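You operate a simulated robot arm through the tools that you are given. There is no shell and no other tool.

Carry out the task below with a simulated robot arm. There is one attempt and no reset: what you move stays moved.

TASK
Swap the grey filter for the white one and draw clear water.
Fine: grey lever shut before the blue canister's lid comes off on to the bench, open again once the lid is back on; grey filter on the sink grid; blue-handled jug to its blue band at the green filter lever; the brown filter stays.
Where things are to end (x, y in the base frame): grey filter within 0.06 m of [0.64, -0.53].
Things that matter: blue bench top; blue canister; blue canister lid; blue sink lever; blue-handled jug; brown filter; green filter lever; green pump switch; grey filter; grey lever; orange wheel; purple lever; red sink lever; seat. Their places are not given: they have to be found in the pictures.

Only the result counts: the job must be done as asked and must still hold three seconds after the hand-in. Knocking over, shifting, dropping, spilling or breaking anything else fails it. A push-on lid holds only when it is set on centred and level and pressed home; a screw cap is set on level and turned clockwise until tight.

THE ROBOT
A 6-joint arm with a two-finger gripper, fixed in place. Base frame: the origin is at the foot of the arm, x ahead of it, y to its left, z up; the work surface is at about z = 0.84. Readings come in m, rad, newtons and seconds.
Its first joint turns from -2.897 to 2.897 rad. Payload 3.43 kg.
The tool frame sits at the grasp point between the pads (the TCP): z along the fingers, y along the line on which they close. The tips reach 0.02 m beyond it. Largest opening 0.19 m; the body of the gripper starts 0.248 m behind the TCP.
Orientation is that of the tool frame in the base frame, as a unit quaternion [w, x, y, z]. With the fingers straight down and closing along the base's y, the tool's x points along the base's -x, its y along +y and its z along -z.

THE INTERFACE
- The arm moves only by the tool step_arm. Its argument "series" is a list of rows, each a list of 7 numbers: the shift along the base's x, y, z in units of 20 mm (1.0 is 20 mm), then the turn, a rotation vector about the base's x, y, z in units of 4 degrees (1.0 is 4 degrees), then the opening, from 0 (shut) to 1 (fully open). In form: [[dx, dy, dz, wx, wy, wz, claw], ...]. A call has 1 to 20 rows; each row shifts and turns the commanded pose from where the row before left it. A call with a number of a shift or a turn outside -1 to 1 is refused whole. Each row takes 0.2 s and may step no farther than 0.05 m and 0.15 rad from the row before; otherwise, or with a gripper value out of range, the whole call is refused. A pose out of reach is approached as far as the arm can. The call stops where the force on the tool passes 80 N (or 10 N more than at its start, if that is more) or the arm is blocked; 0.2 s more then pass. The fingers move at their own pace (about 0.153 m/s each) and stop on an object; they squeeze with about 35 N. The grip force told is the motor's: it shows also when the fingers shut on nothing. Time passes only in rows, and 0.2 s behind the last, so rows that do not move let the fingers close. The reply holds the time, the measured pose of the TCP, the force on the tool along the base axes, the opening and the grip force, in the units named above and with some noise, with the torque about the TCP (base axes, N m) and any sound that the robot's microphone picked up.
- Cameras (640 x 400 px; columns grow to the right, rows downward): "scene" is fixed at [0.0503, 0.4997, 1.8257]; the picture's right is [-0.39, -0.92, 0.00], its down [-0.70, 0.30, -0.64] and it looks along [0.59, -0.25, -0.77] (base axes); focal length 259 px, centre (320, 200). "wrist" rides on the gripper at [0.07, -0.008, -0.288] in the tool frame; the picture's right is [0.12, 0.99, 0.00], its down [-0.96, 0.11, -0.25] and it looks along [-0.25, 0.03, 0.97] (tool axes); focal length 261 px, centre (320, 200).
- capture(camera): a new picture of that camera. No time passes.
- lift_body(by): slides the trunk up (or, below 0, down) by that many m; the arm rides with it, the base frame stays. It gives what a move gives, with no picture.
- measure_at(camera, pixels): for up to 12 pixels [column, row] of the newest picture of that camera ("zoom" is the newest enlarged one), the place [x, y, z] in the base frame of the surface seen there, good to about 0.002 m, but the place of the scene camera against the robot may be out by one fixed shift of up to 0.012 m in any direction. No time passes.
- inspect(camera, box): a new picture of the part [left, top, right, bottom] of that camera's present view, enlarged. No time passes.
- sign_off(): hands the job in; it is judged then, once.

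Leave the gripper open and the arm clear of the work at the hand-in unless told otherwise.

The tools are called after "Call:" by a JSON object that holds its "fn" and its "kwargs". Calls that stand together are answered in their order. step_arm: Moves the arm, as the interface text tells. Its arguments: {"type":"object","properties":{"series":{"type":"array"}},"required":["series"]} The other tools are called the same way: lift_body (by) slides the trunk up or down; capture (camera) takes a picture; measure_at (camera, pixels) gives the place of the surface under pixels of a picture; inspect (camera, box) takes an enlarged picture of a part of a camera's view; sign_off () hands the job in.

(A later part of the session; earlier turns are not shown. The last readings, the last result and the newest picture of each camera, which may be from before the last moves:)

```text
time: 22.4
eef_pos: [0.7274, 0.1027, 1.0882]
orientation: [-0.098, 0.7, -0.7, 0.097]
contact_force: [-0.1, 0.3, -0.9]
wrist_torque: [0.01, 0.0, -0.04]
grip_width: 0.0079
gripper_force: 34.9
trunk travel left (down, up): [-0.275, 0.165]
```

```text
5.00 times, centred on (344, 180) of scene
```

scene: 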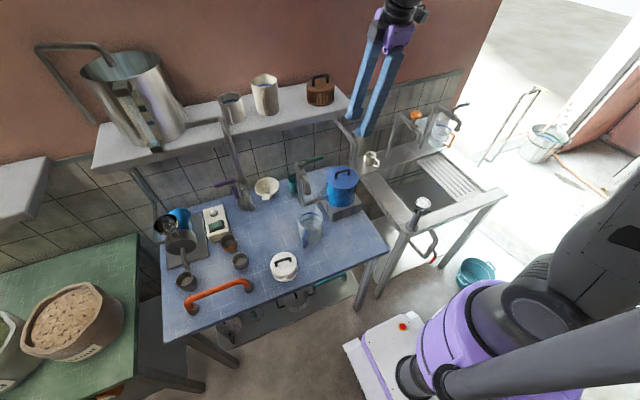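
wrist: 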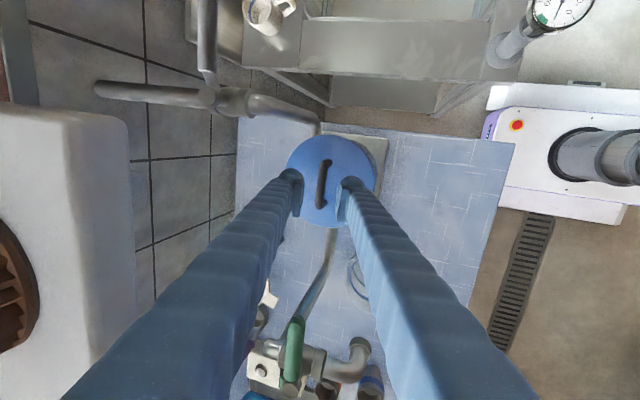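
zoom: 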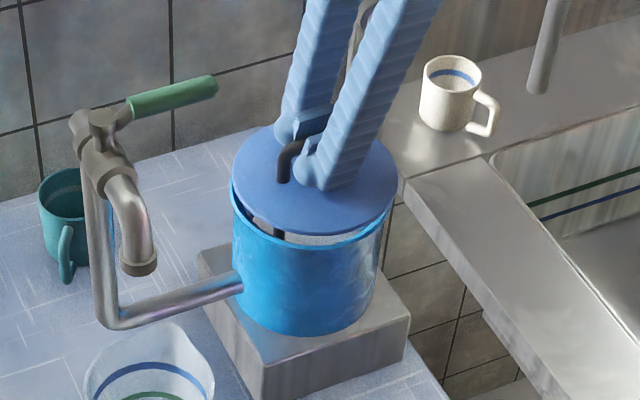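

It is a push-on lid and came away easily. I raise it clear (z≈1.17), move it towards (0.53, 0.14) over the free part of the blue bench, and start down.

Call:
{"fn": "step_arm", "kwargs": {"series": [[0, 0, 0.6, 0, 0, 0, 0], [0, 0, 1, 0, 0, 0, 0], [0, 0, 1, 0, 0, 0, 0], [0, 0, 1, 0, 0, 0, 0], [-0.5, 0.1, 0.4, 0, 0, 0, 0], [-0.9, 0.2, 0, 0, 0, 0, 0], [-0.9, 0.2, 0, 0, 0, 0, 0], [-0.9, 0.2, 0, 0, 0, 0, 0], [-0.9, 0.2, 0, 0, 0, 0, 0], [-0.9, 0.2, 0, 0, 0, 0, 0], [-0.9, 0.2, 0, 0, 0, 0, 0], [-0.9, 0.2, 0, 0, 0, 0, 0], [-0.9, 0.2, 0, 0, 0, 0, 0], [-0.9, 0.2, 0, 0, 0, 0, 0], [-0.9, 0.2, 0, 0, 0, 0, 0], [-0.5, 0, 0, 0, 0, 0, 0]]}}

Call:
{"fn": "capture", "kwargs": {"camera": "scene"}}

Call:
{"fn": "capture", "kwargs": {"camera": "wrist"}}

```text
time: 26.0
eef_pos: [0.5266, 0.1303, 1.1406]
orientation: [0.073, -0.693, 0.711, -0.089]
contact_force: [0.0, -0.3, -0.3]
wrist_torque: [-0.01, 0.06, -0.01]
grip_width: 0.0074
gripper_force: 34.5
trunk travel left (down, up): [-0.275, 0.165]
stopped in row 16: the arm was blocked; the commanded pose is now the measured one
```

```text
taken
```

scene: 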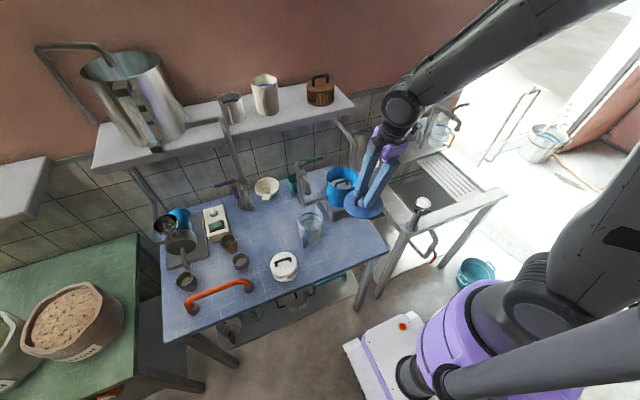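

```text
taken
```

wrist: 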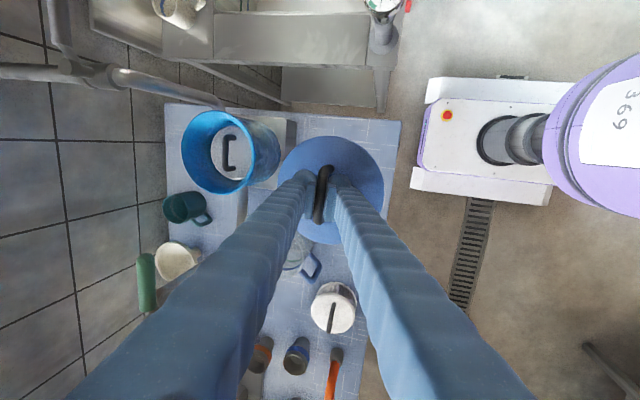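

The arm hit an inner reach limit at x≈0.527 with this tilt (orientation drifted ~3°). I move back outward to x≈0.57 and restore the orientation before lowering.

Call:
{"fn": "step_arm", "kwargs": {"series": [[1, 0, 0.2, 0, 0, 0, 0], [1, 0, 0, 0.13, -0.35, 0.2, 0], [0.3, 0, 0, 0.14, -0.36, 0.21, 0]]}}

```text
time: 26.8
eef_pos: [0.5723, 0.134, 1.1489]
orientation: [-0.101, 0.702, -0.698, 0.099]
contact_force: [0.0, -0.2, -0.8]
wrist_torque: [0.0, 0.03, 0.0]
grip_width: 0.0071
gripper_force: 34.7
trunk travel left (down, up): [-0.275, 0.165]
```

Orientation restored. Lowering the lid towards the bench at (0.572, 0.134).

Call:
{"fn": "step_arm", "kwargs": {"series": [[0, 0, -1, 0, 0, 0, 0], [0, 0, -1, 0, 0, 0, 0], [0, 0, -1, 0, 0, 0, 0], [0, 0, -1, 0, 0, 0, 0], [0, 0, -1, 0, 0, 0, 0], [0, 0, -1, 0, 0, 0, 0], [0, 0, -1, 0, 0, 0, 0], [0, 0, -1, 0, 0, 0, 0], [0, 0, -1, 0, 0, 0, 0], [0, 0, -1, 0, 0, 0, 0]]}}

Call:
{"fn": "capture", "kwargs": {"camera": "wrist"}}

Call:
{"fn": "inspect", "kwargs": {"camera": "scene", "box": [280, 150, 408, 260]}}

```text
time: 29.0
eef_pos: [0.5658, 0.1224, 0.9458]
orientation: [0.095, -0.634, 0.762, -0.095]
contact_force: [1.0, 0.6, 0.0]
wrist_torque: [-0.27, 0.2, -0.08]
grip_width: 0.007
gripper_force: 34.9
trunk travel left (down, up): [-0.275, 0.165]
```

```text
taken
```

wrist: 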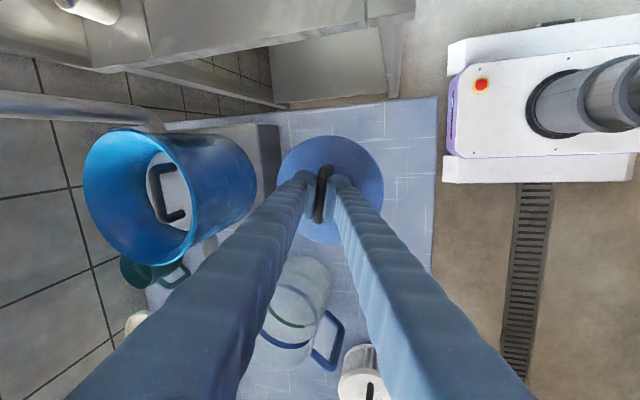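

```text
3.64 times, centred on (344, 205) of scene
```

zoom: 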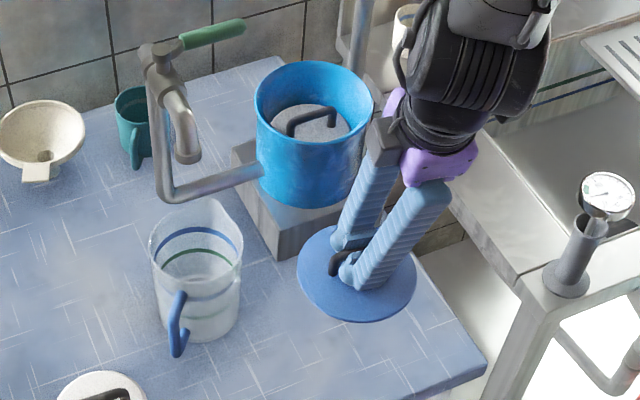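

The arm yields in yaw (about −10°) near its inner limit, but the lid remains level. I'll let the command follow that yaw (harmless for a round lid) and check the pose.

Call:
{"fn": "step_arm", "kwargs": {"series": [[0, 0, 0, 0, 0, -1, 0], [0, 0, 0, 0, 0, -1, 0], [0, 0, 0, 0, 0, -1, 0], [0, 0, 0, 0, 0, -0.5, 0]]}}

```text
time: 30.0
eef_pos: [0.572, 0.133, 0.9479]
orientation: [0.089, -0.611, 0.779, -0.111]
contact_force: [-0.9, -0.9, -0.8]
wrist_torque: [0.01, 0.0, 0.0]
grip_width: 0.0072
gripper_force: 35.0
trunk travel left (down, up): [-0.275, 0.165]
```

Pose tracks now. Lowering further, slowly near the bench.

Call:
{"fn": "step_arm", "kwargs": {"series": [[0, 0, -0.5, 0, 0, 0, 0], [0, 0, -0.5, 0, 0, 0, 0], [0, 0, -0.5, 0, 0, 0, 0], [0, 0, -0.4, 0, 0, 0, 0]]}}

Call:
{"fn": "inspect", "kwargs": {"camera": "scene", "box": [330, 180, 410, 250]}}

```text
time: 31.0
eef_pos: [0.5724, 0.1322, 0.9111]
orientation: [0.089, -0.612, 0.778, -0.111]
contact_force: [-0.2, 0.2, 0.1]
wrist_torque: [-0.02, 0.01, -0.03]
grip_width: 0.007
gripper_force: 35.0
trunk travel left (down, up): [-0.275, 0.165]
```

```text
5.71 times, centred on (370, 215) of scene
```

zoom: 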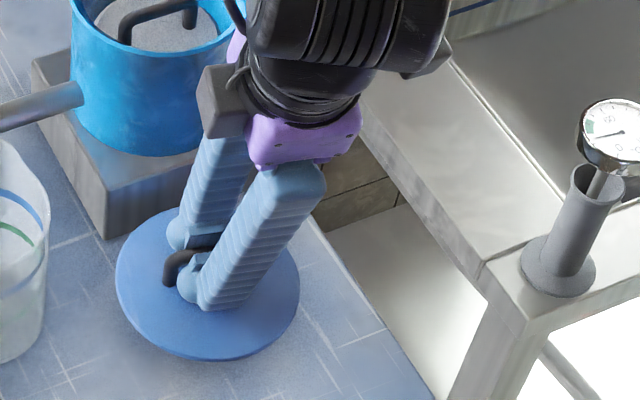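

Still free of contact. Lowering in 3 mm steps until I feel the bench.

Call:
{"fn": "step_arm", "kwargs": {"series": [[0, 0, -0.15, 0, 0, 0, 0], [0, 0, -0.15, 0, 0, 0, 0], [0, 0, -0.15, 0, 0, 0, 0]]}}

```text
time: 31.8
eef_pos: [0.5728, 0.1317, 0.9015]
orientation: [0.088, -0.612, 0.778, -0.111]
contact_force: [0.5, 0.3, -0.2]
wrist_torque: [0.0, 0.02, 0.01]
grip_width: 0.0069
gripper_force: 34.6
trunk travel left (down, up): [-0.275, 0.165]
```

Call:
{"fn": "step_arm", "kwargs": {"series": [[0, 0, -0.15, 0, 0, 0, 0], [0, 0, -0.15, 0, 0, 0, 0], [0, 0, -0.15, 0, 0, 0, 0]]}}

Call:
{"fn": "inspect", "kwargs": {"camera": "scene", "box": [330, 180, 410, 250]}}

```text
time: 32.6
eef_pos: [0.572, 0.1317, 0.8927]
orientation: [0.088, -0.612, 0.778, -0.112]
contact_force: [0.8, 0.3, -0.2]
wrist_torque: [0.01, 0.01, 0.01]
grip_width: 0.0067
gripper_force: 35.3
trunk travel left (down, up): [-0.275, 0.165]
```

```text
5.71 times, centred on (370, 215) of scene
```

zoom: 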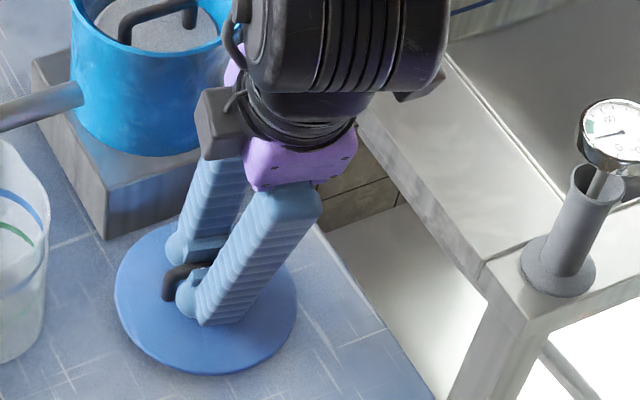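

The grip width has crept from 7.9 to 6.7 mm; let me check how the lid hangs by measuring the lid surface relative to the bench.

Call:
{"fn": "measure_at", "kwargs": {"camera": "zoom", "pixels": [[150, 330], [200, 350], [140, 280], [270, 320], [190, 240], [300, 350], [100, 350]]}}

Call:
{"fn": "capture", "kwargs": {"camera": "wrist"}}

Call:
{"fn": "measure_at", "kwargs": {"camera": "wrist", "pixels": [[335, 140], [360, 170], [290, 160], [370, 210], [405, 130], [315, 185]]}}

```text
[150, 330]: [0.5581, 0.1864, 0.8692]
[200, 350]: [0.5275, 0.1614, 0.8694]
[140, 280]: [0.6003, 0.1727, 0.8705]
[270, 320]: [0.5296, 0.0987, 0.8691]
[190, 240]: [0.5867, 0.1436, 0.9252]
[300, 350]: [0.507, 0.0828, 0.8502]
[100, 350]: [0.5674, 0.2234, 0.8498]
```

```text
taken
```

wrist: 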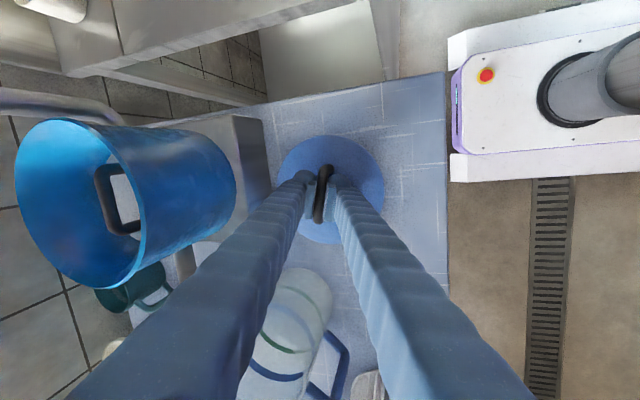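

```text
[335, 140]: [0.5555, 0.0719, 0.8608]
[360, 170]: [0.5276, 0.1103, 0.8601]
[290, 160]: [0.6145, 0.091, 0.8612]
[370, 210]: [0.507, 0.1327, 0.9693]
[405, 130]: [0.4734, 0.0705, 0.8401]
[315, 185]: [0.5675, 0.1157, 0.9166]
```

Lid is level (top at ≈0.8607 everywhere). Continuing down in small steps to contact.

Call:
{"fn": "step_arm", "kwargs": {"series": [[0, 0, -0.15, 0, 0, 0, 0], [0, 0, -0.15, 0, 0, 0, 0]]}}

```text
time: 33.2
eef_pos: [0.572, 0.1335, 0.8872]
orientation: [0.088, -0.611, 0.779, -0.111]
contact_force: [0.6, 0.8, 0.1]
wrist_torque: [0.02, 0.06, -0.02]
grip_width: 0.0068
gripper_force: 34.9
trunk travel left (down, up): [-0.275, 0.165]
```

Call:
{"fn": "step_arm", "kwargs": {"series": [[0, 0, -0.15, 0, 0, 0, 0], [0, 0, -0.15, 0, 0, 0, 0]]}}

Call:
{"fn": "inspect", "kwargs": {"camera": "scene", "box": [330, 180, 410, 250]}}

Call:
{"fn": "measure_at", "kwargs": {"camera": "zoom", "pixels": [[150, 330], [200, 350], [140, 280], [270, 320], [300, 350], [100, 350]]}}

```text
time: 33.8
eef_pos: [0.5729, 0.1327, 0.8818]
orientation: [0.09, -0.611, 0.778, -0.112]
contact_force: [1.8, 0.3, 27.9]
wrist_torque: [0.0, 0.0, 0.06]
grip_width: 0.0061
gripper_force: 34.4
trunk travel left (down, up): [-0.275, 0.165]
```

```text
5.71 times, centred on (370, 215) of scene
```

zoom: 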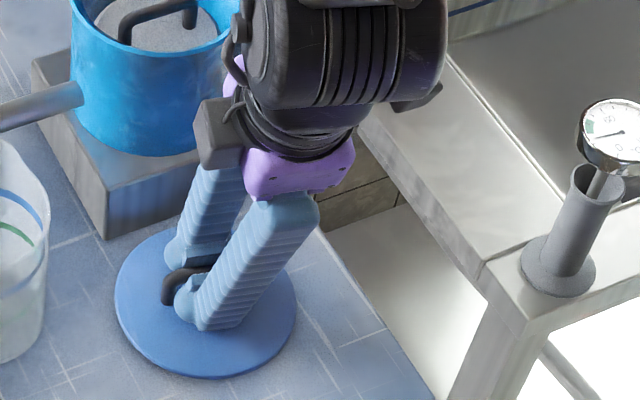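

```text
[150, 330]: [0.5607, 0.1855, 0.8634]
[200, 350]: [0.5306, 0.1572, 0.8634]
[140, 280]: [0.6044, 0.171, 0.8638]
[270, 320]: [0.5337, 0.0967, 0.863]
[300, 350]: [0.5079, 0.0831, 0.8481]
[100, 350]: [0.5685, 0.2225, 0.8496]
```

Contact at 28 N: the lid is on the bench (top at ≈0.855). Opening the fingers slightly while rising a little, then backing out along the tool axis.

Call:
{"fn": "step_arm", "kwargs": {"series": [[0, 0, 0.15, 0, 0, 0, 0.15], [0, 0, 0.2, 0, 0, 0, 0.15], [-0.08, 0.02, 0.3, 0, 0, 0, 0.18], [-0.16, 0.04, 0.6, 0, 0, 0, 0.2], [-0.16, 0.04, 0.6, 0, 0, 0, 0.2], [-0.26, 0.06, 1, 0, 0, 0, 0.2], [-0.26, 0.06, 1, 0, 0, 0, 0.2]]}}

Call:
{"fn": "inspect", "kwargs": {"camera": "scene", "box": [310, 150, 410, 250]}}

Call:
{"fn": "capture", "kwargs": {"camera": "wrist"}}

```text
time: 35.4
eef_pos: [0.5527, 0.1369, 0.9581]
orientation: [0.089, -0.611, 0.779, -0.11]
contact_force: [-0.8, 0.2, -0.5]
wrist_torque: [0.03, -0.07, 0.01]
grip_width: 0.0381
gripper_force: 0.0
trunk travel left (down, up): [-0.275, 0.165]
```

```text
4.00 times, centred on (360, 200) of scene
```

zoom: 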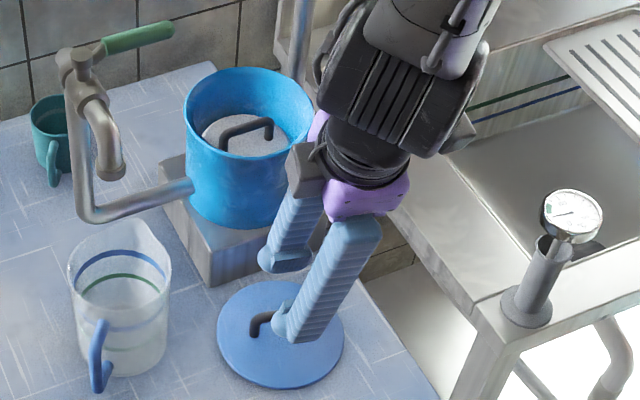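

```text
taken
```

wrist: 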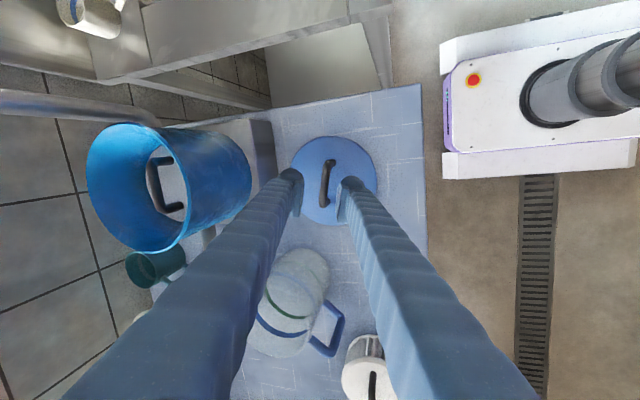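

The lid rests on the bench, clear of everything. Now rising and moving back over the canister to view the grey filter, returning the yaw to 90°.

Call:
{"fn": "step_arm", "kwargs": {"series": [[0.2, 0, 1, 0, 0, 0, 0.2], [0.3, -0.05, 1, 0, 0, 0.3, 0.2], [0.3, -0.05, 1, 0, 0, 0.4, 0.2], [0.3, -0.05, 1, 0, 0, 0.4, 0.2], [0.3, -0.05, 1, 0, 0, 0.4, 0.2], [0.3, -0.1, 1, 0, 0, 0.4, 0.2], [0.6, -0.2, 1, 0, 0, 0.4, 0.2], [0.6, -0.2, 1, 0, 0, 0.4, 0.2], [0.6, -0.2, 1, 0, 0, 0.4, 0.2], [0.6, -0.2, 1, 0, 0, 0.4, 0.2], [0.6, -0.2, 1, 0, 0, 0, 0.2], [0.6, -0.2, 1, 0, 0, 0, 0.2], [0.3, -0.1, 0, 0, 0, 0, 0.2]]}}

Call:
{"fn": "capture", "kwargs": {"camera": "wrist"}}

Call:
{"fn": "inspect", "kwargs": {"camera": "wrist", "box": [260, 120, 380, 240]}}

Call:
{"fn": "inspect", "kwargs": {"camera": "scene", "box": [310, 150, 380, 220]}}

```text
time: 38.2
eef_pos: [0.6654, 0.1043, 1.1963]
orientation: [-0.102, 0.702, -0.698, 0.099]
contact_force: [0.1, 0.2, -0.3]
wrist_torque: [0.01, -0.01, 0.01]
grip_width: 0.0379
gripper_force: 0.1
trunk travel left (down, up): [-0.275, 0.165]
```

```text
taken
```

wrist: 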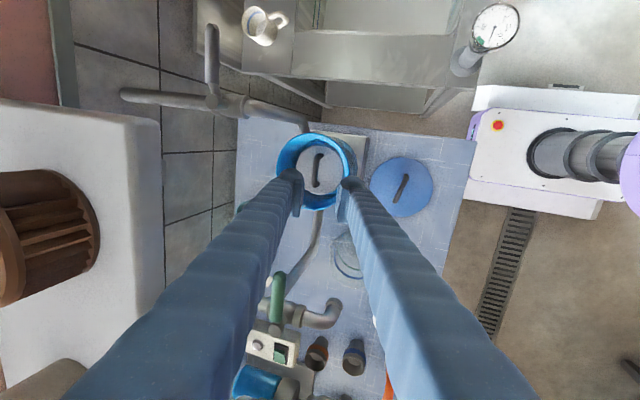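

```text
3.33 times, centred on (320, 180) of wrist
```

zoom: 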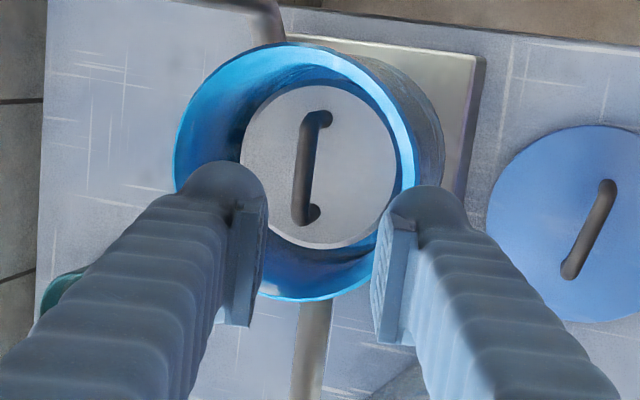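

```text
5.71 times, centred on (345, 185) of scene
```

zoom: 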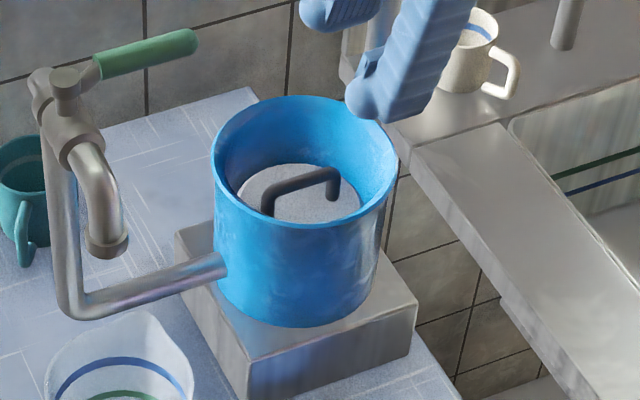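

Filter and handle are visible inside the canister. Measuring them.

Call:
{"fn": "inspect", "kwargs": {"camera": "wrist", "box": [260, 120, 380, 240]}}

Call:
{"fn": "measure_at", "kwargs": {"camera": "zoom", "pixels": [[302, 140], [301, 160], [300, 180], [300, 200], [322, 118], [312, 214], [350, 170], [270, 130], [345, 240], [300, 46], [178, 170], [413, 150]]}}

```text
3.33 times, centred on (320, 180) of wrist
```

zoom: 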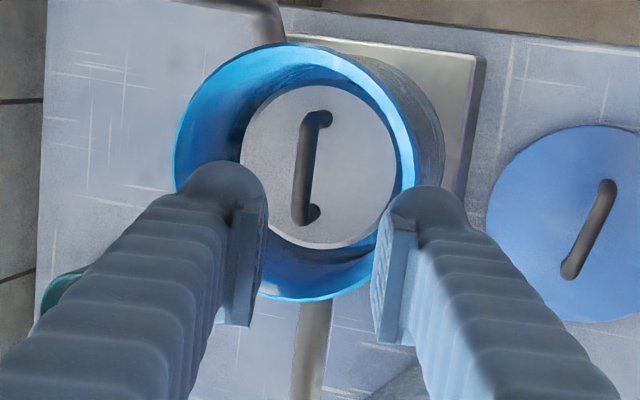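

```text
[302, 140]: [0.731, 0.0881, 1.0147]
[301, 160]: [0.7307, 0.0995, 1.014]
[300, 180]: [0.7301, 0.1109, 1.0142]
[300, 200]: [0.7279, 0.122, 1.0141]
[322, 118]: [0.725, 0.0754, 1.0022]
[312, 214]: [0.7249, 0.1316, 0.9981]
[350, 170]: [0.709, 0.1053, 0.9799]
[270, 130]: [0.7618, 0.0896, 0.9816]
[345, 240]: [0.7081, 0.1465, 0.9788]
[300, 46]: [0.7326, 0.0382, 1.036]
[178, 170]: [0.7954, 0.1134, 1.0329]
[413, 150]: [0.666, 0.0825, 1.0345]
```

Grey filter: top z≈0.980, bar along y at (0.729, 0.104), top z≈1.0145. I'll descend along the tool axis with the fingers opened only ~30 mm to grip that bar at z≈1.013.

Call:
{"fn": "step_arm", "kwargs": {"series": [[0.56, 0, 0, 0, 0, 0, 0.16], [0.287, 0, -1, 0, 0, 0, 0.16], [0.287, 0, -1, 0, 0, 0, 0.16], [0.287, 0, -1, 0, 0, 0, 0.16], [0.287, 0, -1, 0, 0, 0, 0.16], [0.287, 0, -1, 0, 0, 0, 0.16], [0.287, 0, -1, 0, 0, 0, 0.16], [0.287, 0, -1, 0, 0, 0, 0.16]]}}

Call:
{"fn": "inspect", "kwargs": {"camera": "wrist", "box": [260, 120, 380, 240]}}

Call:
{"fn": "inspect", "kwargs": {"camera": "scene", "box": [310, 130, 380, 220]}}

```text
time: 40.0
eef_pos: [0.7153, 0.1042, 1.0587]
orientation: [-0.101, 0.702, -0.698, 0.099]
contact_force: [1.3, -0.1, 1.2]
wrist_torque: [0.02, 0.02, 0.01]
grip_width: 0.0301
gripper_force: 0.1
trunk travel left (down, up): [-0.275, 0.165]
```

```text
3.33 times, centred on (320, 180) of wrist
```

zoom: 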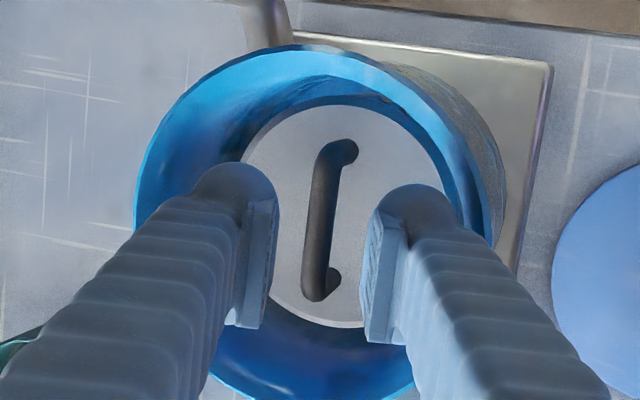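

```text
4.44 times, centred on (345, 175) of scene
```

zoom: 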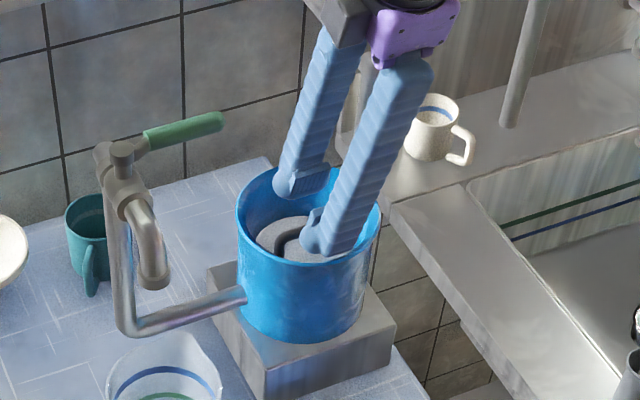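

The bar is centred between the fingers. Last 45 mm down, then close.

Call:
{"fn": "step_arm", "kwargs": {"series": [[0.17, 0, -0.6, 0, 0, 0, 0.16], [0.17, 0, -0.6, 0, 0, 0, 0.16], [0.17, 0, -0.6, 0, 0, 0, 0.16], [0.14, 0, -0.45, 0, 0, 0, 0.16], [0, 0, 0, 0, 0, 0, 0.16]]}}

Call:
{"fn": "inspect", "kwargs": {"camera": "wrist", "box": [260, 120, 380, 240]}}

```text
time: 41.2
eef_pos: [0.7303, 0.1048, 1.013]
orientation: [-0.101, 0.702, -0.698, 0.1]
contact_force: [0.5, -0.3, 0.4]
wrist_torque: [0.02, 0.0, 0.0]
grip_width: 0.0307
gripper_force: 0.0
trunk travel left (down, up): [-0.275, 0.165]
```

```text
3.33 times, centred on (320, 180) of wrist
```

zoom: 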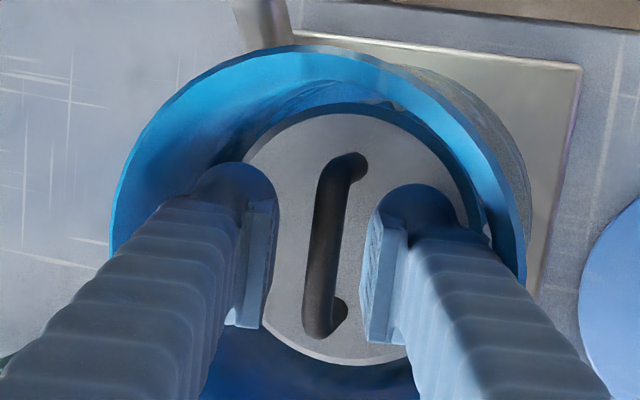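

Aligned with no contact. Closing on the filter bar.

Call:
{"fn": "step_arm", "kwargs": {"series": [[0, 0, 0, 0, 0, 0, 0], [0, 0, 0, 0, 0, 0, 0], [0, 0, 0, 0, 0, 0, 0]]}}

```text
time: 42.0
eef_pos: [0.7283, 0.1042, 1.0131]
orientation: [-0.101, 0.701, -0.698, 0.1]
contact_force: [0.1, 0.4, -0.2]
wrist_torque: [0.0, -0.04, 0.02]
grip_width: 0.0093
gripper_force: 34.6
trunk travel left (down, up): [-0.275, 0.165]
```

Gripped (9 mm). Lifting slowly and watching the force.

Call:
{"fn": "step_arm", "kwargs": {"series": [[0, 0, 0.2, 0, 0, 0, 0], [0, 0, 0.2, 0, 0, 0, 0], [0, 0, 0.3, 0, 0, 0, 0], [0, 0, 0.4, 0, 0, 0, 0]]}}

Call:
{"fn": "inspect", "kwargs": {"camera": "wrist", "box": [260, 120, 380, 240]}}

Call:
{"fn": "inspect", "kwargs": {"camera": "scene", "box": [310, 130, 380, 220]}}

```text
time: 43.0
eef_pos: [0.7294, 0.104, 1.0356]
orientation: [-0.1, 0.701, -0.699, 0.099]
contact_force: [0.3, 0.0, -2.1]
wrist_torque: [-0.01, -0.02, -0.02]
grip_width: 0.0089
gripper_force: 34.8
trunk travel left (down, up): [-0.275, 0.165]
```

```text
3.33 times, centred on (320, 180) of wrist
```

zoom: 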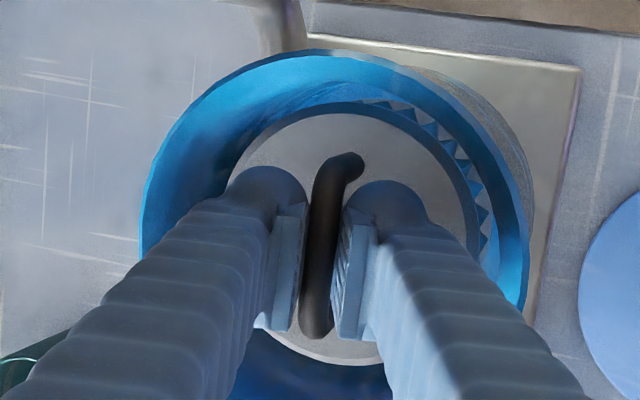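

```text
4.44 times, centred on (345, 175) of scene
```

zoom: 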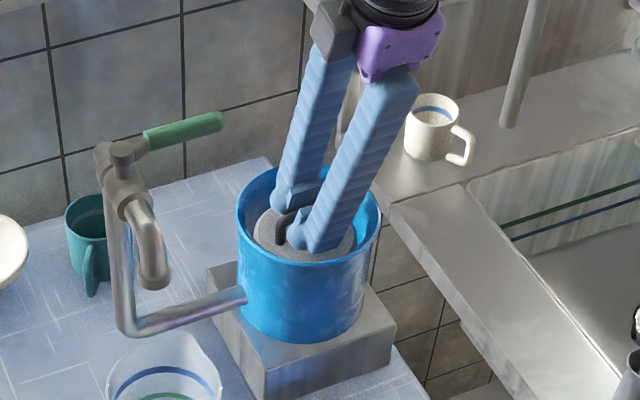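

The filter comes free (about 2 N). Raising it clear of the rim; meanwhile I measure the sink fittings in the scene picture to plan the carry.

Call:
{"fn": "step_arm", "kwargs": {"series": [[0, 0, 0.6, 0, 0, 0, 0], [0, 0, 1, 0, 0, 0, 0], [0, 0, 1, 0, 0, 0, 0], [0, 0, 1, 0, 0, 0, 0], [0, 0, 1, 0, 0, 0, 0], [0, 0, 1, 0, 0, 0, 0], [0, 0, 1, 0, 0, 0, 0], [-0.4, 0, 0.4, 0, 0, 0, 0], [-1, 0, 0, 0, 0, 0, 0], [-1, 0, 0, 0, 0, 0, 0]]}}

Call:
{"fn": "inspect", "kwargs": {"camera": "scene", "box": [370, 90, 510, 230]}}

Call:
{"fn": "measure_at", "kwargs": {"camera": "zoom", "pixels": [[215, 75], [230, 150], [405, 100], [395, 40], [330, 140], [240, 310], [250, 340], [380, 250], [310, 170], [450, 300], [490, 330], [280, 230]]}}

Call:
{"fn": "capture", "kwargs": {"camera": "wrist"}}

```text
time: 45.2
eef_pos: [0.6814, 0.1056, 1.1748]
orientation: [-0.101, 0.702, -0.698, 0.099]
contact_force: [0.7, 0.2, -1.5]
wrist_torque: [0.02, -0.03, -0.05]
grip_width: 0.0094
gripper_force: 35.3
trunk travel left (down, up): [-0.275, 0.165]
```

```text
2.86 times, centred on (440, 160) of scene
```

zoom: 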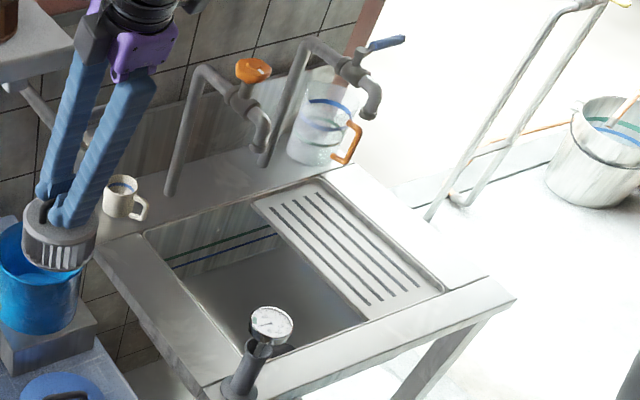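

```text
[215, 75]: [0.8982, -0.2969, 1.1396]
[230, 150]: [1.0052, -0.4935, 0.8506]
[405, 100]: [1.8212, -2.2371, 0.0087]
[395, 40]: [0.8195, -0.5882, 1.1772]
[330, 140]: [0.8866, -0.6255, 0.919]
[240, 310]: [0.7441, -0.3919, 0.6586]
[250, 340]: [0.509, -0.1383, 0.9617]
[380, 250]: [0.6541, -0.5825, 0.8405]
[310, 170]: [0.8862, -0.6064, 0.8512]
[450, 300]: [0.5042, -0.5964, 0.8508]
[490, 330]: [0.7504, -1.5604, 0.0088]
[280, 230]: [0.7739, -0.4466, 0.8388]
```

```text
taken
```

wrist: 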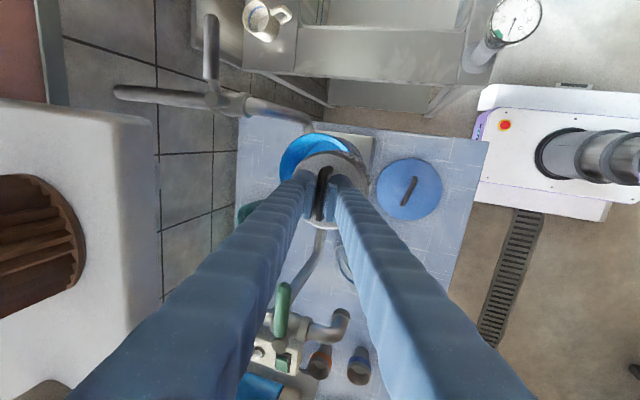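

The filter is clear. Grid centre is near (0.65, −0.56) at z≈0.832; gauge (z<0.98) and taps (x>0.75) are out of the way. Carrying at z≈1.2 towards (0.64, −0.53).

Call:
{"fn": "step_arm", "kwargs": {"series": [[-0.13, -1, 0.1, 0, 0, 0, 0], [-0.13, -1, 0.1, 0, 0, 0, 0], [-0.13, -1, 0.1, 0, 0, 0, 0], [-0.13, -1, 0.1, 0, 0, 0, 0], [-0.13, -1, 0.1, 0, 0, 0, 0], [-0.13, -1, 0.1, 0, 0, 0, 0], [-0.13, -1, 0.1, 0, 0, 0, 0], [-0.13, -1, 0.1, 0, 0, 0, 0], [-0.13, -1, 0.1, 0, 0, 0, 0], [-0.13, -1, 0.1, 0, 0, 0, 0], [-0.13, -1, 0.1, 0, 0, 0, 0], [-0.13, -1, 0.1, 0, 0, 0, 0], [-0.13, -1, 0.1, 0, 0, 0, 0], [-0.13, -1, 0.1, 0, 0, 0, 0], [-0.13, -1, 0.1, 0, 0, 0, 0], [-0.13, -1, 0.1, 0, 0, 0, 0]]}}

Call:
{"fn": "capture", "kwargs": {"camera": "scene"}}

```text
time: 48.6
eef_pos: [0.6405, -0.215, 1.2068]
orientation: [-0.101, 0.702, -0.698, 0.098]
contact_force: [-0.3, -0.1, -1.3]
wrist_torque: [0.02, 0.02, -0.03]
grip_width: 0.0087
gripper_force: 34.5
trunk travel left (down, up): [-0.275, 0.165]
```

```text
taken
```

scene: 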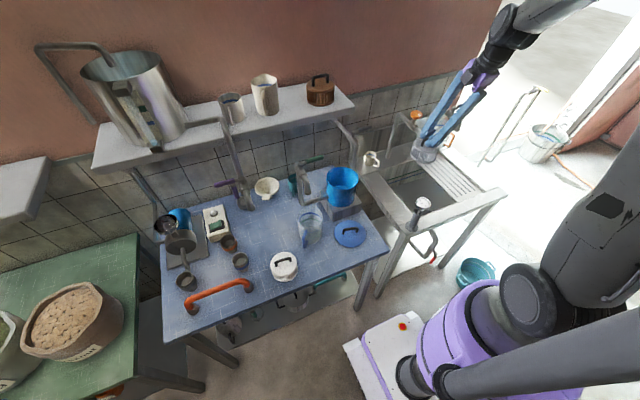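

On track. Continuing to above the grid at (0.64, −0.53).

Call:
{"fn": "step_arm", "kwargs": {"series": [[0, -1, 0, 0, 0, 0, 0], [0, -1, 0, 0, 0, 0, 0], [0, -1, 0, 0, 0, 0, 0], [0, -1, 0, 0, 0, 0, 0], [0, -1, 0, 0, 0, 0, 0], [0, -1, 0, 0, 0, 0, 0], [0, -1, 0, 0, 0, 0, 0], [0, -1, 0, 0, 0, 0, 0], [0, -1, 0, 0, 0, 0, 0], [0, -1, 0, 0, 0, 0, 0], [0, -1, 0, 0, 0, 0, 0], [0, -1, 0, 0, 0, 0, 0], [0, -1, 0, 0, 0, 0, 0], [0, -1, 0, 0, 0, 0, 0], [0, -1, 0, 0, 0, 0, 0], [0, -0.8, 0, 0, 0, 0, 0]]}}

Call:
{"fn": "inspect", "kwargs": {"camera": "scene", "box": [390, 80, 530, 230]}}

Call:
{"fn": "capture", "kwargs": {"camera": "wrist"}}

```text
time: 52.0
eef_pos: [0.6419, -0.5311, 1.2071]
orientation: [-0.102, 0.702, -0.698, 0.099]
contact_force: [0.3, -0.2, -0.8]
wrist_torque: [0.04, -0.02, 0.01]
grip_width: 0.0083
gripper_force: 34.5
trunk travel left (down, up): [-0.275, 0.165]
```

```text
2.67 times, centred on (460, 155) of scene
```

zoom: 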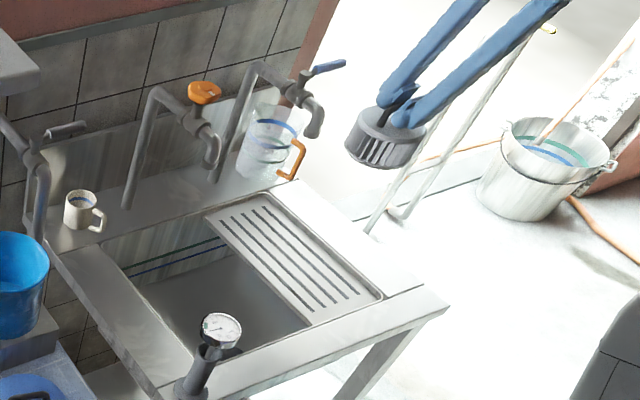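

```text
taken
```

wrist: 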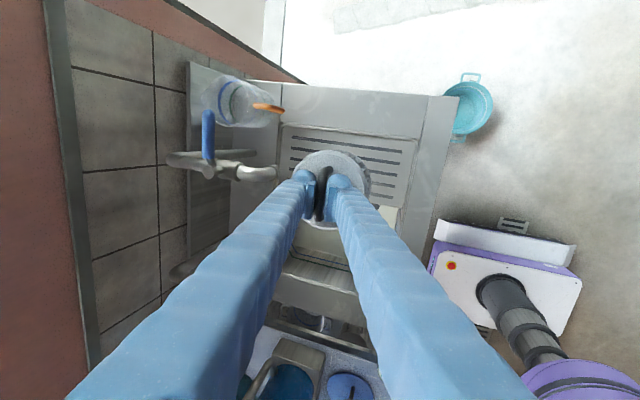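

Above the grid. I'll measure the grid's edges to be sure the filter will stand wholly on it.

Call:
{"fn": "inspect", "kwargs": {"camera": "wrist", "box": [260, 110, 440, 260]}}

Call:
{"fn": "measure_at", "kwargs": {"camera": "zoom", "pixels": [[80, 80], [100, 60], [300, 75], [400, 110], [420, 180], [400, 245], [470, 240], [505, 150], [450, 300], [410, 310], [95, 150], [300, 55]]}}

```text
2.67 times, centred on (350, 185) of wrist
```

zoom: 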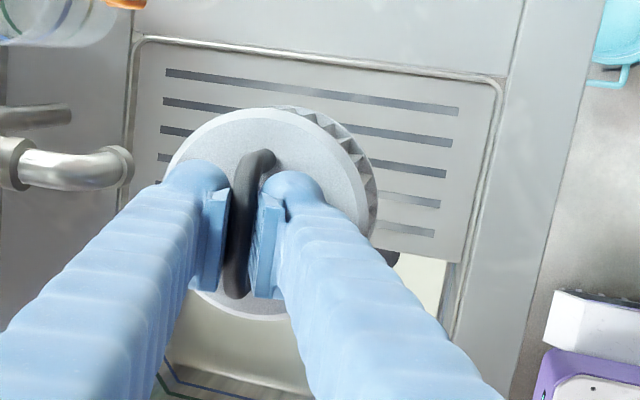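

```text
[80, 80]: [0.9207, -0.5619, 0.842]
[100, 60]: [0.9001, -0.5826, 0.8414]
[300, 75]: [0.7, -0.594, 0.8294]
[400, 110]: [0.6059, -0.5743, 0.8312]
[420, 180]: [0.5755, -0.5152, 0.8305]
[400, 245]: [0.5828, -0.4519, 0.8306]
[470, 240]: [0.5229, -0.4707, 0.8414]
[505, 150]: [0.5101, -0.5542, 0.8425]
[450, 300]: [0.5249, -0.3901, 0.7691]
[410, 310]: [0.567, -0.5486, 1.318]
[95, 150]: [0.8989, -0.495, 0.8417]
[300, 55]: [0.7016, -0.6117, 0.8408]
```

Grid is at z≈0.8305 and spans about x 0.53–0.87, y −0.605–−0.447, so (0.64, −0.53) is well inside. Lowering.

Call:
{"fn": "step_arm", "kwargs": {"series": [[0, 0, -1, 0, 0, 0, 0], [0, 0, -1, 0, 0, 0, 0], [0, 0, -1, 0, 0, 0, 0], [0, 0, -1, 0, 0, 0, 0], [0, 0, -1, 0, 0, 0, 0], [0, 0, -1, 0, 0, 0, 0], [0, 0, -1, 0, 0, 0, 0], [0, 0, -1, 0, 0, 0, 0], [0, 0, -1, 0, 0, 0, 0], [0, 0, -1, 0, 0, 0, 0], [0, 0, -1, 0, 0, 0, 0], [0, 0, -1, 0, 0, 0, 0], [0, 0, -0.8, 0, 0, 0, 0]]}}

Call:
{"fn": "inspect", "kwargs": {"camera": "scene", "box": [390, 80, 530, 230]}}

Call:
{"fn": "measure_at", "kwargs": {"camera": "zoom", "pixels": [[260, 230], [300, 250]]}}

```text
time: 54.8
eef_pos: [0.6396, -0.5319, 0.9516]
orientation: [-0.101, 0.702, -0.698, 0.098]
contact_force: [0.1, 0.4, -0.8]
wrist_torque: [0.04, -0.04, 0.01]
grip_width: 0.008
gripper_force: 35.6
trunk travel left (down, up): [-0.275, 0.165]
```

```text
2.67 times, centred on (460, 155) of scene
```

zoom: 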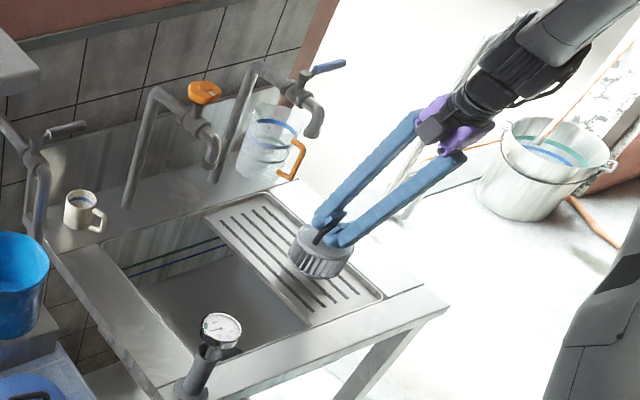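

```text
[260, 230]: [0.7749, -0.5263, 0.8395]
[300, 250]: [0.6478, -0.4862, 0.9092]
```

Near the grid; lowering gently now.

Call:
{"fn": "step_arm", "kwargs": {"series": [[0, 0, -0.25, 0, 0, 0, 0], [0, 0, -0.25, 0, 0, 0, 0], [0, 0, -0.25, 0, 0, 0, 0], [0, 0, -0.2, 0, 0, 0, 0]]}}

```text
time: 55.8
eef_pos: [0.6393, -0.5298, 0.9311]
orientation: [-0.102, 0.701, -0.699, 0.099]
contact_force: [-0.1, -0.1, -0.6]
wrist_torque: [0.0, 0.01, 0.03]
grip_width: 0.0078
gripper_force: 34.9
trunk travel left (down, up): [-0.275, 0.165]
```

Call:
{"fn": "step_arm", "kwargs": {"series": [[0, 0, -0.12, 0, 0, 0, 0], [0, 0, -0.12, 0, 0, 0, 0], [0, 0, -0.12, 0, 0, 0, 0]]}}

```text
time: 56.6
eef_pos: [0.6399, -0.5316, 0.9242]
orientation: [-0.102, 0.702, -0.698, 0.098]
contact_force: [-0.7, -0.6, -0.8]
wrist_torque: [0.0, -0.01, 0.02]
grip_width: 0.0078
gripper_force: 34.8
trunk travel left (down, up): [-0.275, 0.165]
```

Call:
{"fn": "step_arm", "kwargs": {"series": [[0, 0, -0.12, 0, 0, 0, 0], [0, 0, -0.12, 0, 0, 0, 0]]}}

Call:
{"fn": "inspect", "kwargs": {"camera": "scene", "box": [440, 130, 500, 190]}}

```text
time: 57.2
eef_pos: [0.64, -0.5317, 0.9206]
orientation: [-0.1, 0.702, -0.698, 0.099]
contact_force: [0.2, 1.3, 3.0]
wrist_torque: [0.1, 0.04, 0.04]
grip_width: 0.0078
gripper_force: 35.2
trunk travel left (down, up): [-0.275, 0.165]
```

```text
6.67 times, centred on (470, 160) of scene
```

zoom: 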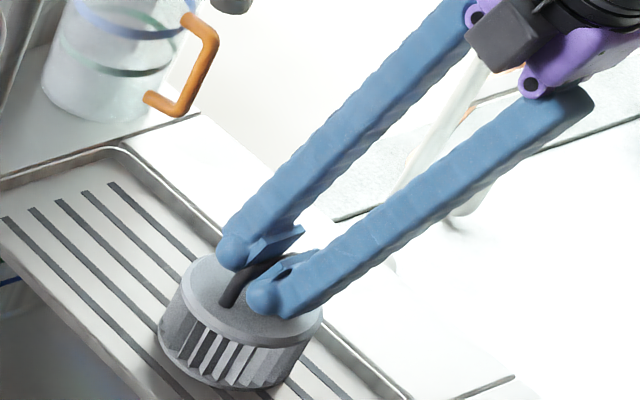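

Touching the grid (+3 N). One more small press, then release with a slight rise and back out along the tool axis.

Call:
{"fn": "step_arm", "kwargs": {"series": [[0, 0, -0.06, 0, 0, 0, 0], [0, 0, 0, 0, 0, 0, 0.1], [0, 0, 0.1, 0, 0, 0, 0.14], [-0.05, 0, 0.2, 0, 0, 0, 0.16], [-0.14, 0, 0.5, 0, 0, 0, 0.16], [-0.2, 0, 0.7, 0, 0, 0, 0.2], [-0.287, 0, 1, 0, 0, 0, 0.2], [-0.287, 0, 1, 0, 0, 0, 0.2], [-0.287, 0, 1, 0, 0, 0, 0.2]]}}

Call:
{"fn": "inspect", "kwargs": {"camera": "scene", "box": [420, 110, 520, 210]}}

Call:
{"fn": "capture", "kwargs": {"camera": "wrist"}}

Call:
{"fn": "measure_at", "kwargs": {"camera": "wrist", "pixels": [[318, 185], [322, 160], [340, 180], [316, 205]]}}

```text
time: 59.2
eef_pos: [0.6139, -0.5325, 1.0078]
orientation: [-0.101, 0.702, -0.698, 0.099]
contact_force: [0.2, -0.7, -0.3]
wrist_torque: [-0.02, -0.01, 0.01]
grip_width: 0.0383
gripper_force: 0.1
trunk travel left (down, up): [-0.275, 0.165]
```

```text
4.00 times, centred on (470, 160) of scene
```

zoom: 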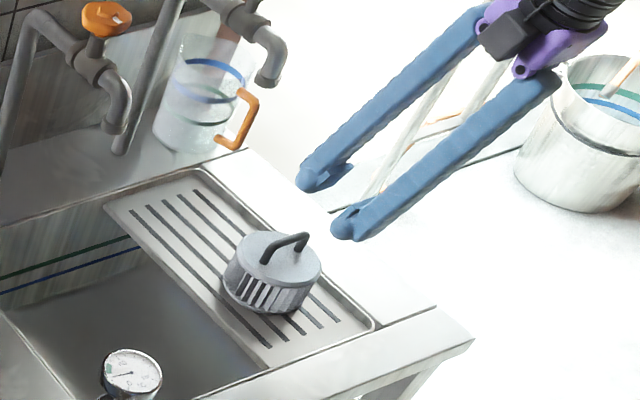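

```text
taken
```

wrist: 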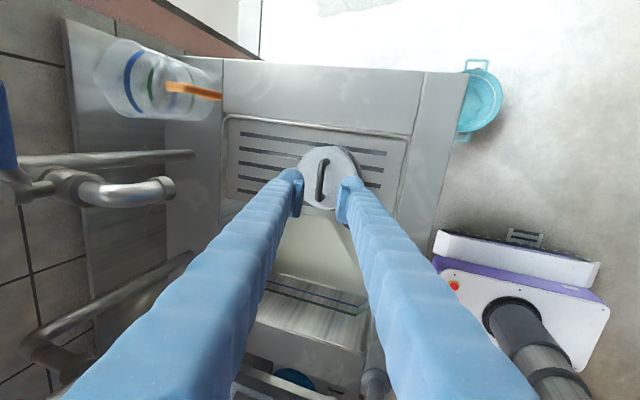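

```text
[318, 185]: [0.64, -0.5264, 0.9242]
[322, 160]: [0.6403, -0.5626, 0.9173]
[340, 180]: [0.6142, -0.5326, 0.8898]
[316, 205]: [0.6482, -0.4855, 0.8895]
```

Grey filter stands on the grid at ≈(0.64, −0.53). Next: rise to z≈1.3 and travel over to the white filter near (0.515, 0.43).

Call:
{"fn": "step_arm", "kwargs": {"series": [[0, 0.2, 1, 0, 0, 0, 0.2], [0, 1, 1, 0, 0, 0, 0.2], [0, 1, 1, 0, 0, 0, 0.2], [0, 1, 1, 0, 0, 0, 0.2], [0, 1, 1, 0, 0, 0, 0.2], [0, 1, 1, 0, 0, 0, 0.2], [0, 1, 1, 0, 0, 0, 0.2], [0, 1, 1, 0, 0, 0, 0.2], [0, 1, 1, 0, 0, 0, 0.2], [0, 1, 1, 0, 0, 0, 0.2], [0, 1, 1, 0, 0, 0, 0.2], [0, 1, 1, 0, 0, 0, 0.2], [0, 1, 1, 0, 0, 0, 0.2], [0, 1, 1, 0, 0, 0, 0.2], [0, 1, 0.6, 0, 0, 0, 0.2], [0, 1, 0, 0, 0, 0, 0.2], [0, 1, 0, 0, 0, 0, 0.2], [0, 1, 0, 0, 0, 0, 0.2], [0, 1, 0, 0, 0, 0, 0.2], [0, 1, 0, 0, 0, 0, 0.2]]}}

Call:
{"fn": "step_arm", "kwargs": {"series": [[0, 1, 0, 0, 0, 0, 0.2], [0, 1, 0, 0, 0, 0, 0.2], [0, 1, 0, 0, 0, 0, 0.2], [0, 1, 0, 0, 0, 0, 0.2], [0, 1, 0, 0, 0, 0, 0.2], [0, 1, 0, 0, 0, 0, 0.2], [0, 1, 0, 0, 0, 0, 0.2], [0, 1, 0, 0, 0, 0, 0.2], [0, 1, 0, 0, 0, 0, 0.2], [0, 1, 0, 0, 0, 0, 0.2], [0, 1, 0, 0, 0, 0, 0.2], [0, 1, 0, 0, 0, 0, 0.2], [0, 1, 0, 0, 0, 0, 0.2], [0, 1, 0, 0, 0, 0, 0.2], [-0.2, 1, 0, 0, 0, 0, 0.2], [-0.3, 1, 0, 0, 0, 0, 0.2], [-0.4, 1, 0, 0, 0, 0, 0.2], [-0.4, 1, 0, 0, 0, 0, 0.2], [-0.4, 1, 0, 0, 0, 0, 0.2], [-0.4, 1, 0, 0, 0, 0, 0.2]]}}

```text
time: 63.4
eef_pos: [0.616, -0.1453, 1.3018]
orientation: [-0.102, 0.702, -0.698, 0.099]
contact_force: [-0.4, -0.4, 1.0]
wrist_torque: [-0.02, 0.0, -0.01]
grip_width: 0.0384
gripper_force: 0.1
trunk travel left (down, up): [-0.275, 0.165]
```

```text
time: 67.6
eef_pos: [0.5804, 0.2395, 1.2894]
orientation: [0.09, -0.693, 0.709, -0.098]
contact_force: [0.5, -0.6, 0.2]
wrist_torque: [-0.05, 0.05, -0.03]
grip_width: 0.038
gripper_force: 0.1
trunk travel left (down, up): [-0.275, 0.165]
```

Slight reach deviation here; I continue towards the white filter, where the radius is larger, and check again.

Call:
{"fn": "step_arm", "kwargs": {"series": [[0, 1, 0, 0, 0, 0, 0.2], [0, 1, 0, 0, 0, 0, 0.2], [0, 1, -0.3, 0, 0, 0, 0.2], [0, 1, -0.5, 0, 0, 0, 0.2], [0, 1, -0.5, 0, 0, 0, 0.2], [0, 1, -0.5, 0, 0, 0, 0.2], [0, 1, -0.5, 0, 0, 0, 0.2], [0, 1, -0.5, 0, 0, 0, 0.2]]}}

Call:
{"fn": "capture", "kwargs": {"camera": "wrist"}}

Call:
{"fn": "capture", "kwargs": {"camera": "scene"}}

```text
time: 69.4
eef_pos: [0.5743, 0.4132, 1.2449]
orientation: [0.101, -0.7, 0.7, -0.1]
contact_force: [0.2, -0.3, -0.6]
wrist_torque: [-0.01, -0.05, 0.01]
grip_width: 0.038
gripper_force: 0.0
trunk travel left (down, up): [-0.275, 0.165]
```

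```text
taken
```

wrist: 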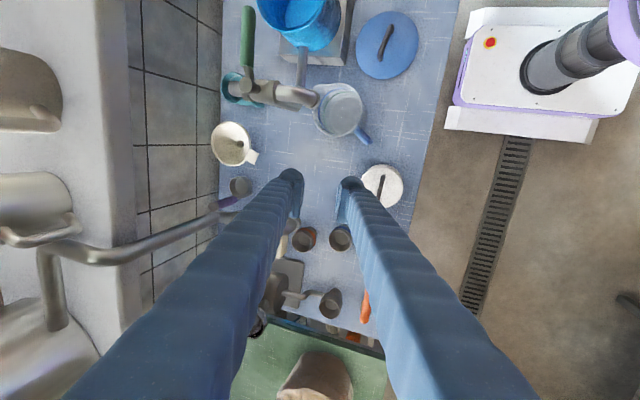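

```text
taken
```

scene: 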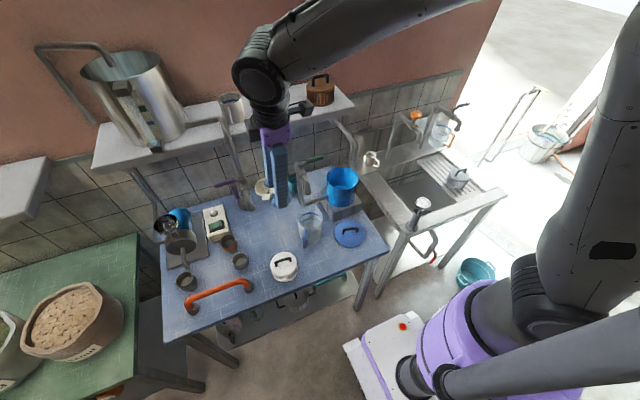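

Orientation is right again. Zooming on the white filter at wrist (382,185) to measure its bar.

Call:
{"fn": "inspect", "kwargs": {"camera": "wrist", "box": [340, 150, 420, 220]}}

Call:
{"fn": "measure_at", "kwargs": {"camera": "zoom", "pixels": [[332, 150], [330, 180], [325, 210], [321, 240], [336, 143], [317, 268], [380, 200], [280, 200], [335, 95], [365, 290], [480, 210], [180, 190]]}}

```text
5.71 times, centred on (380, 185) of wrist
```

zoom: 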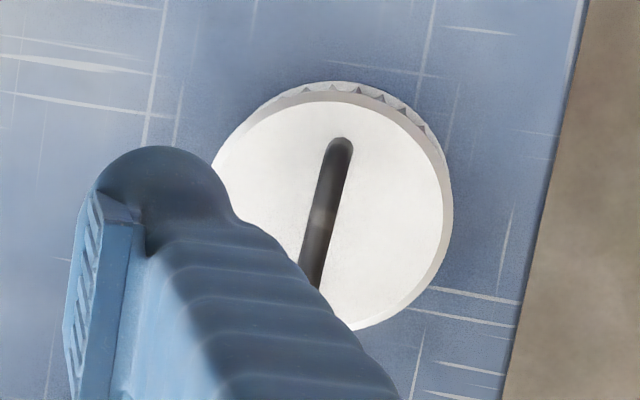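

```text
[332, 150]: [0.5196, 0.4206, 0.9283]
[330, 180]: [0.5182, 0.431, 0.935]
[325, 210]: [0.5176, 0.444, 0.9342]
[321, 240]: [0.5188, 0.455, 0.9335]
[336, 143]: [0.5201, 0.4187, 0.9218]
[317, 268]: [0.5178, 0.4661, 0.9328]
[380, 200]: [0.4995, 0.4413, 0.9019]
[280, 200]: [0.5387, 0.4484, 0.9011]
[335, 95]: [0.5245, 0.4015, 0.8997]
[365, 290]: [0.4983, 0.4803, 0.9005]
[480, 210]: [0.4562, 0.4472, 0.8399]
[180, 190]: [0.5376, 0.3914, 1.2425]
```

White filter: bar along y at x≈0.518, centre y≈0.448, bar top z≈0.9345, body top 0.901. Moving to a point on the approach axis above it.

Call:
{"fn": "step_arm", "kwargs": {"series": [[-0.386, 0.158, -0.977, 0, 0, 0, 0.17], [-0.386, 0.158, -0.977, 0, 0, 0, 0.17], [-0.386, 0.158, -0.977, 0, 0, 0, 0.17], [-0.386, 0.158, -0.977, 0, 0, 0, 0.17], [-0.386, 0.158, -0.977, 0, 0, 0, 0.17], [-0.386, 0.158, -0.977, 0, 0, 0, 0.17], [-0.386, 0.158, -0.977, 0, 0, 0, 0.17], [-0.386, 0.158, -0.977, 0, 0, 0, 0.17], [-0.386, 0.158, -0.977, 0, 0, 0, 0.17], [-0.386, 0.158, -0.977, 0, 0, 0, 0.17], [-0.386, 0.158, -0.977, 0, 0, 0, 0.17]]}}

Call:
{"fn": "inspect", "kwargs": {"camera": "wrist", "box": [260, 120, 380, 240]}}

Call:
{"fn": "measure_at", "kwargs": {"camera": "zoom", "pixels": [[320, 180], [318, 200], [316, 220], [314, 240], [312, 260], [330, 150]]}}

```text
time: 71.8
eef_pos: [0.4887, 0.4475, 1.0289]
orientation: [-0.101, 0.701, -0.699, 0.1]
contact_force: [0.4, 0.3, -0.5]
wrist_torque: [-0.01, -0.02, 0.0]
grip_width: 0.0322
gripper_force: 0.1
trunk travel left (down, up): [-0.275, 0.165]
```

```text
3.33 times, centred on (320, 180) of wrist
```

zoom: 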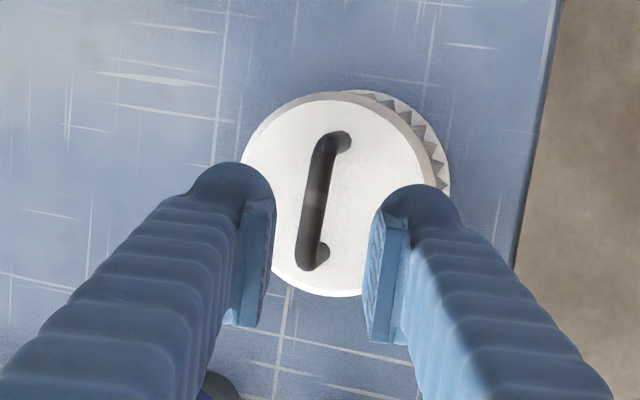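

```text
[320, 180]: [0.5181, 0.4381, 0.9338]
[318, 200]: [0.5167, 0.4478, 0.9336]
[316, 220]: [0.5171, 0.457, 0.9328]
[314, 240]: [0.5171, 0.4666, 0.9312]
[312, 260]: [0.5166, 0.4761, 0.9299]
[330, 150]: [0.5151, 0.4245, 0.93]
```

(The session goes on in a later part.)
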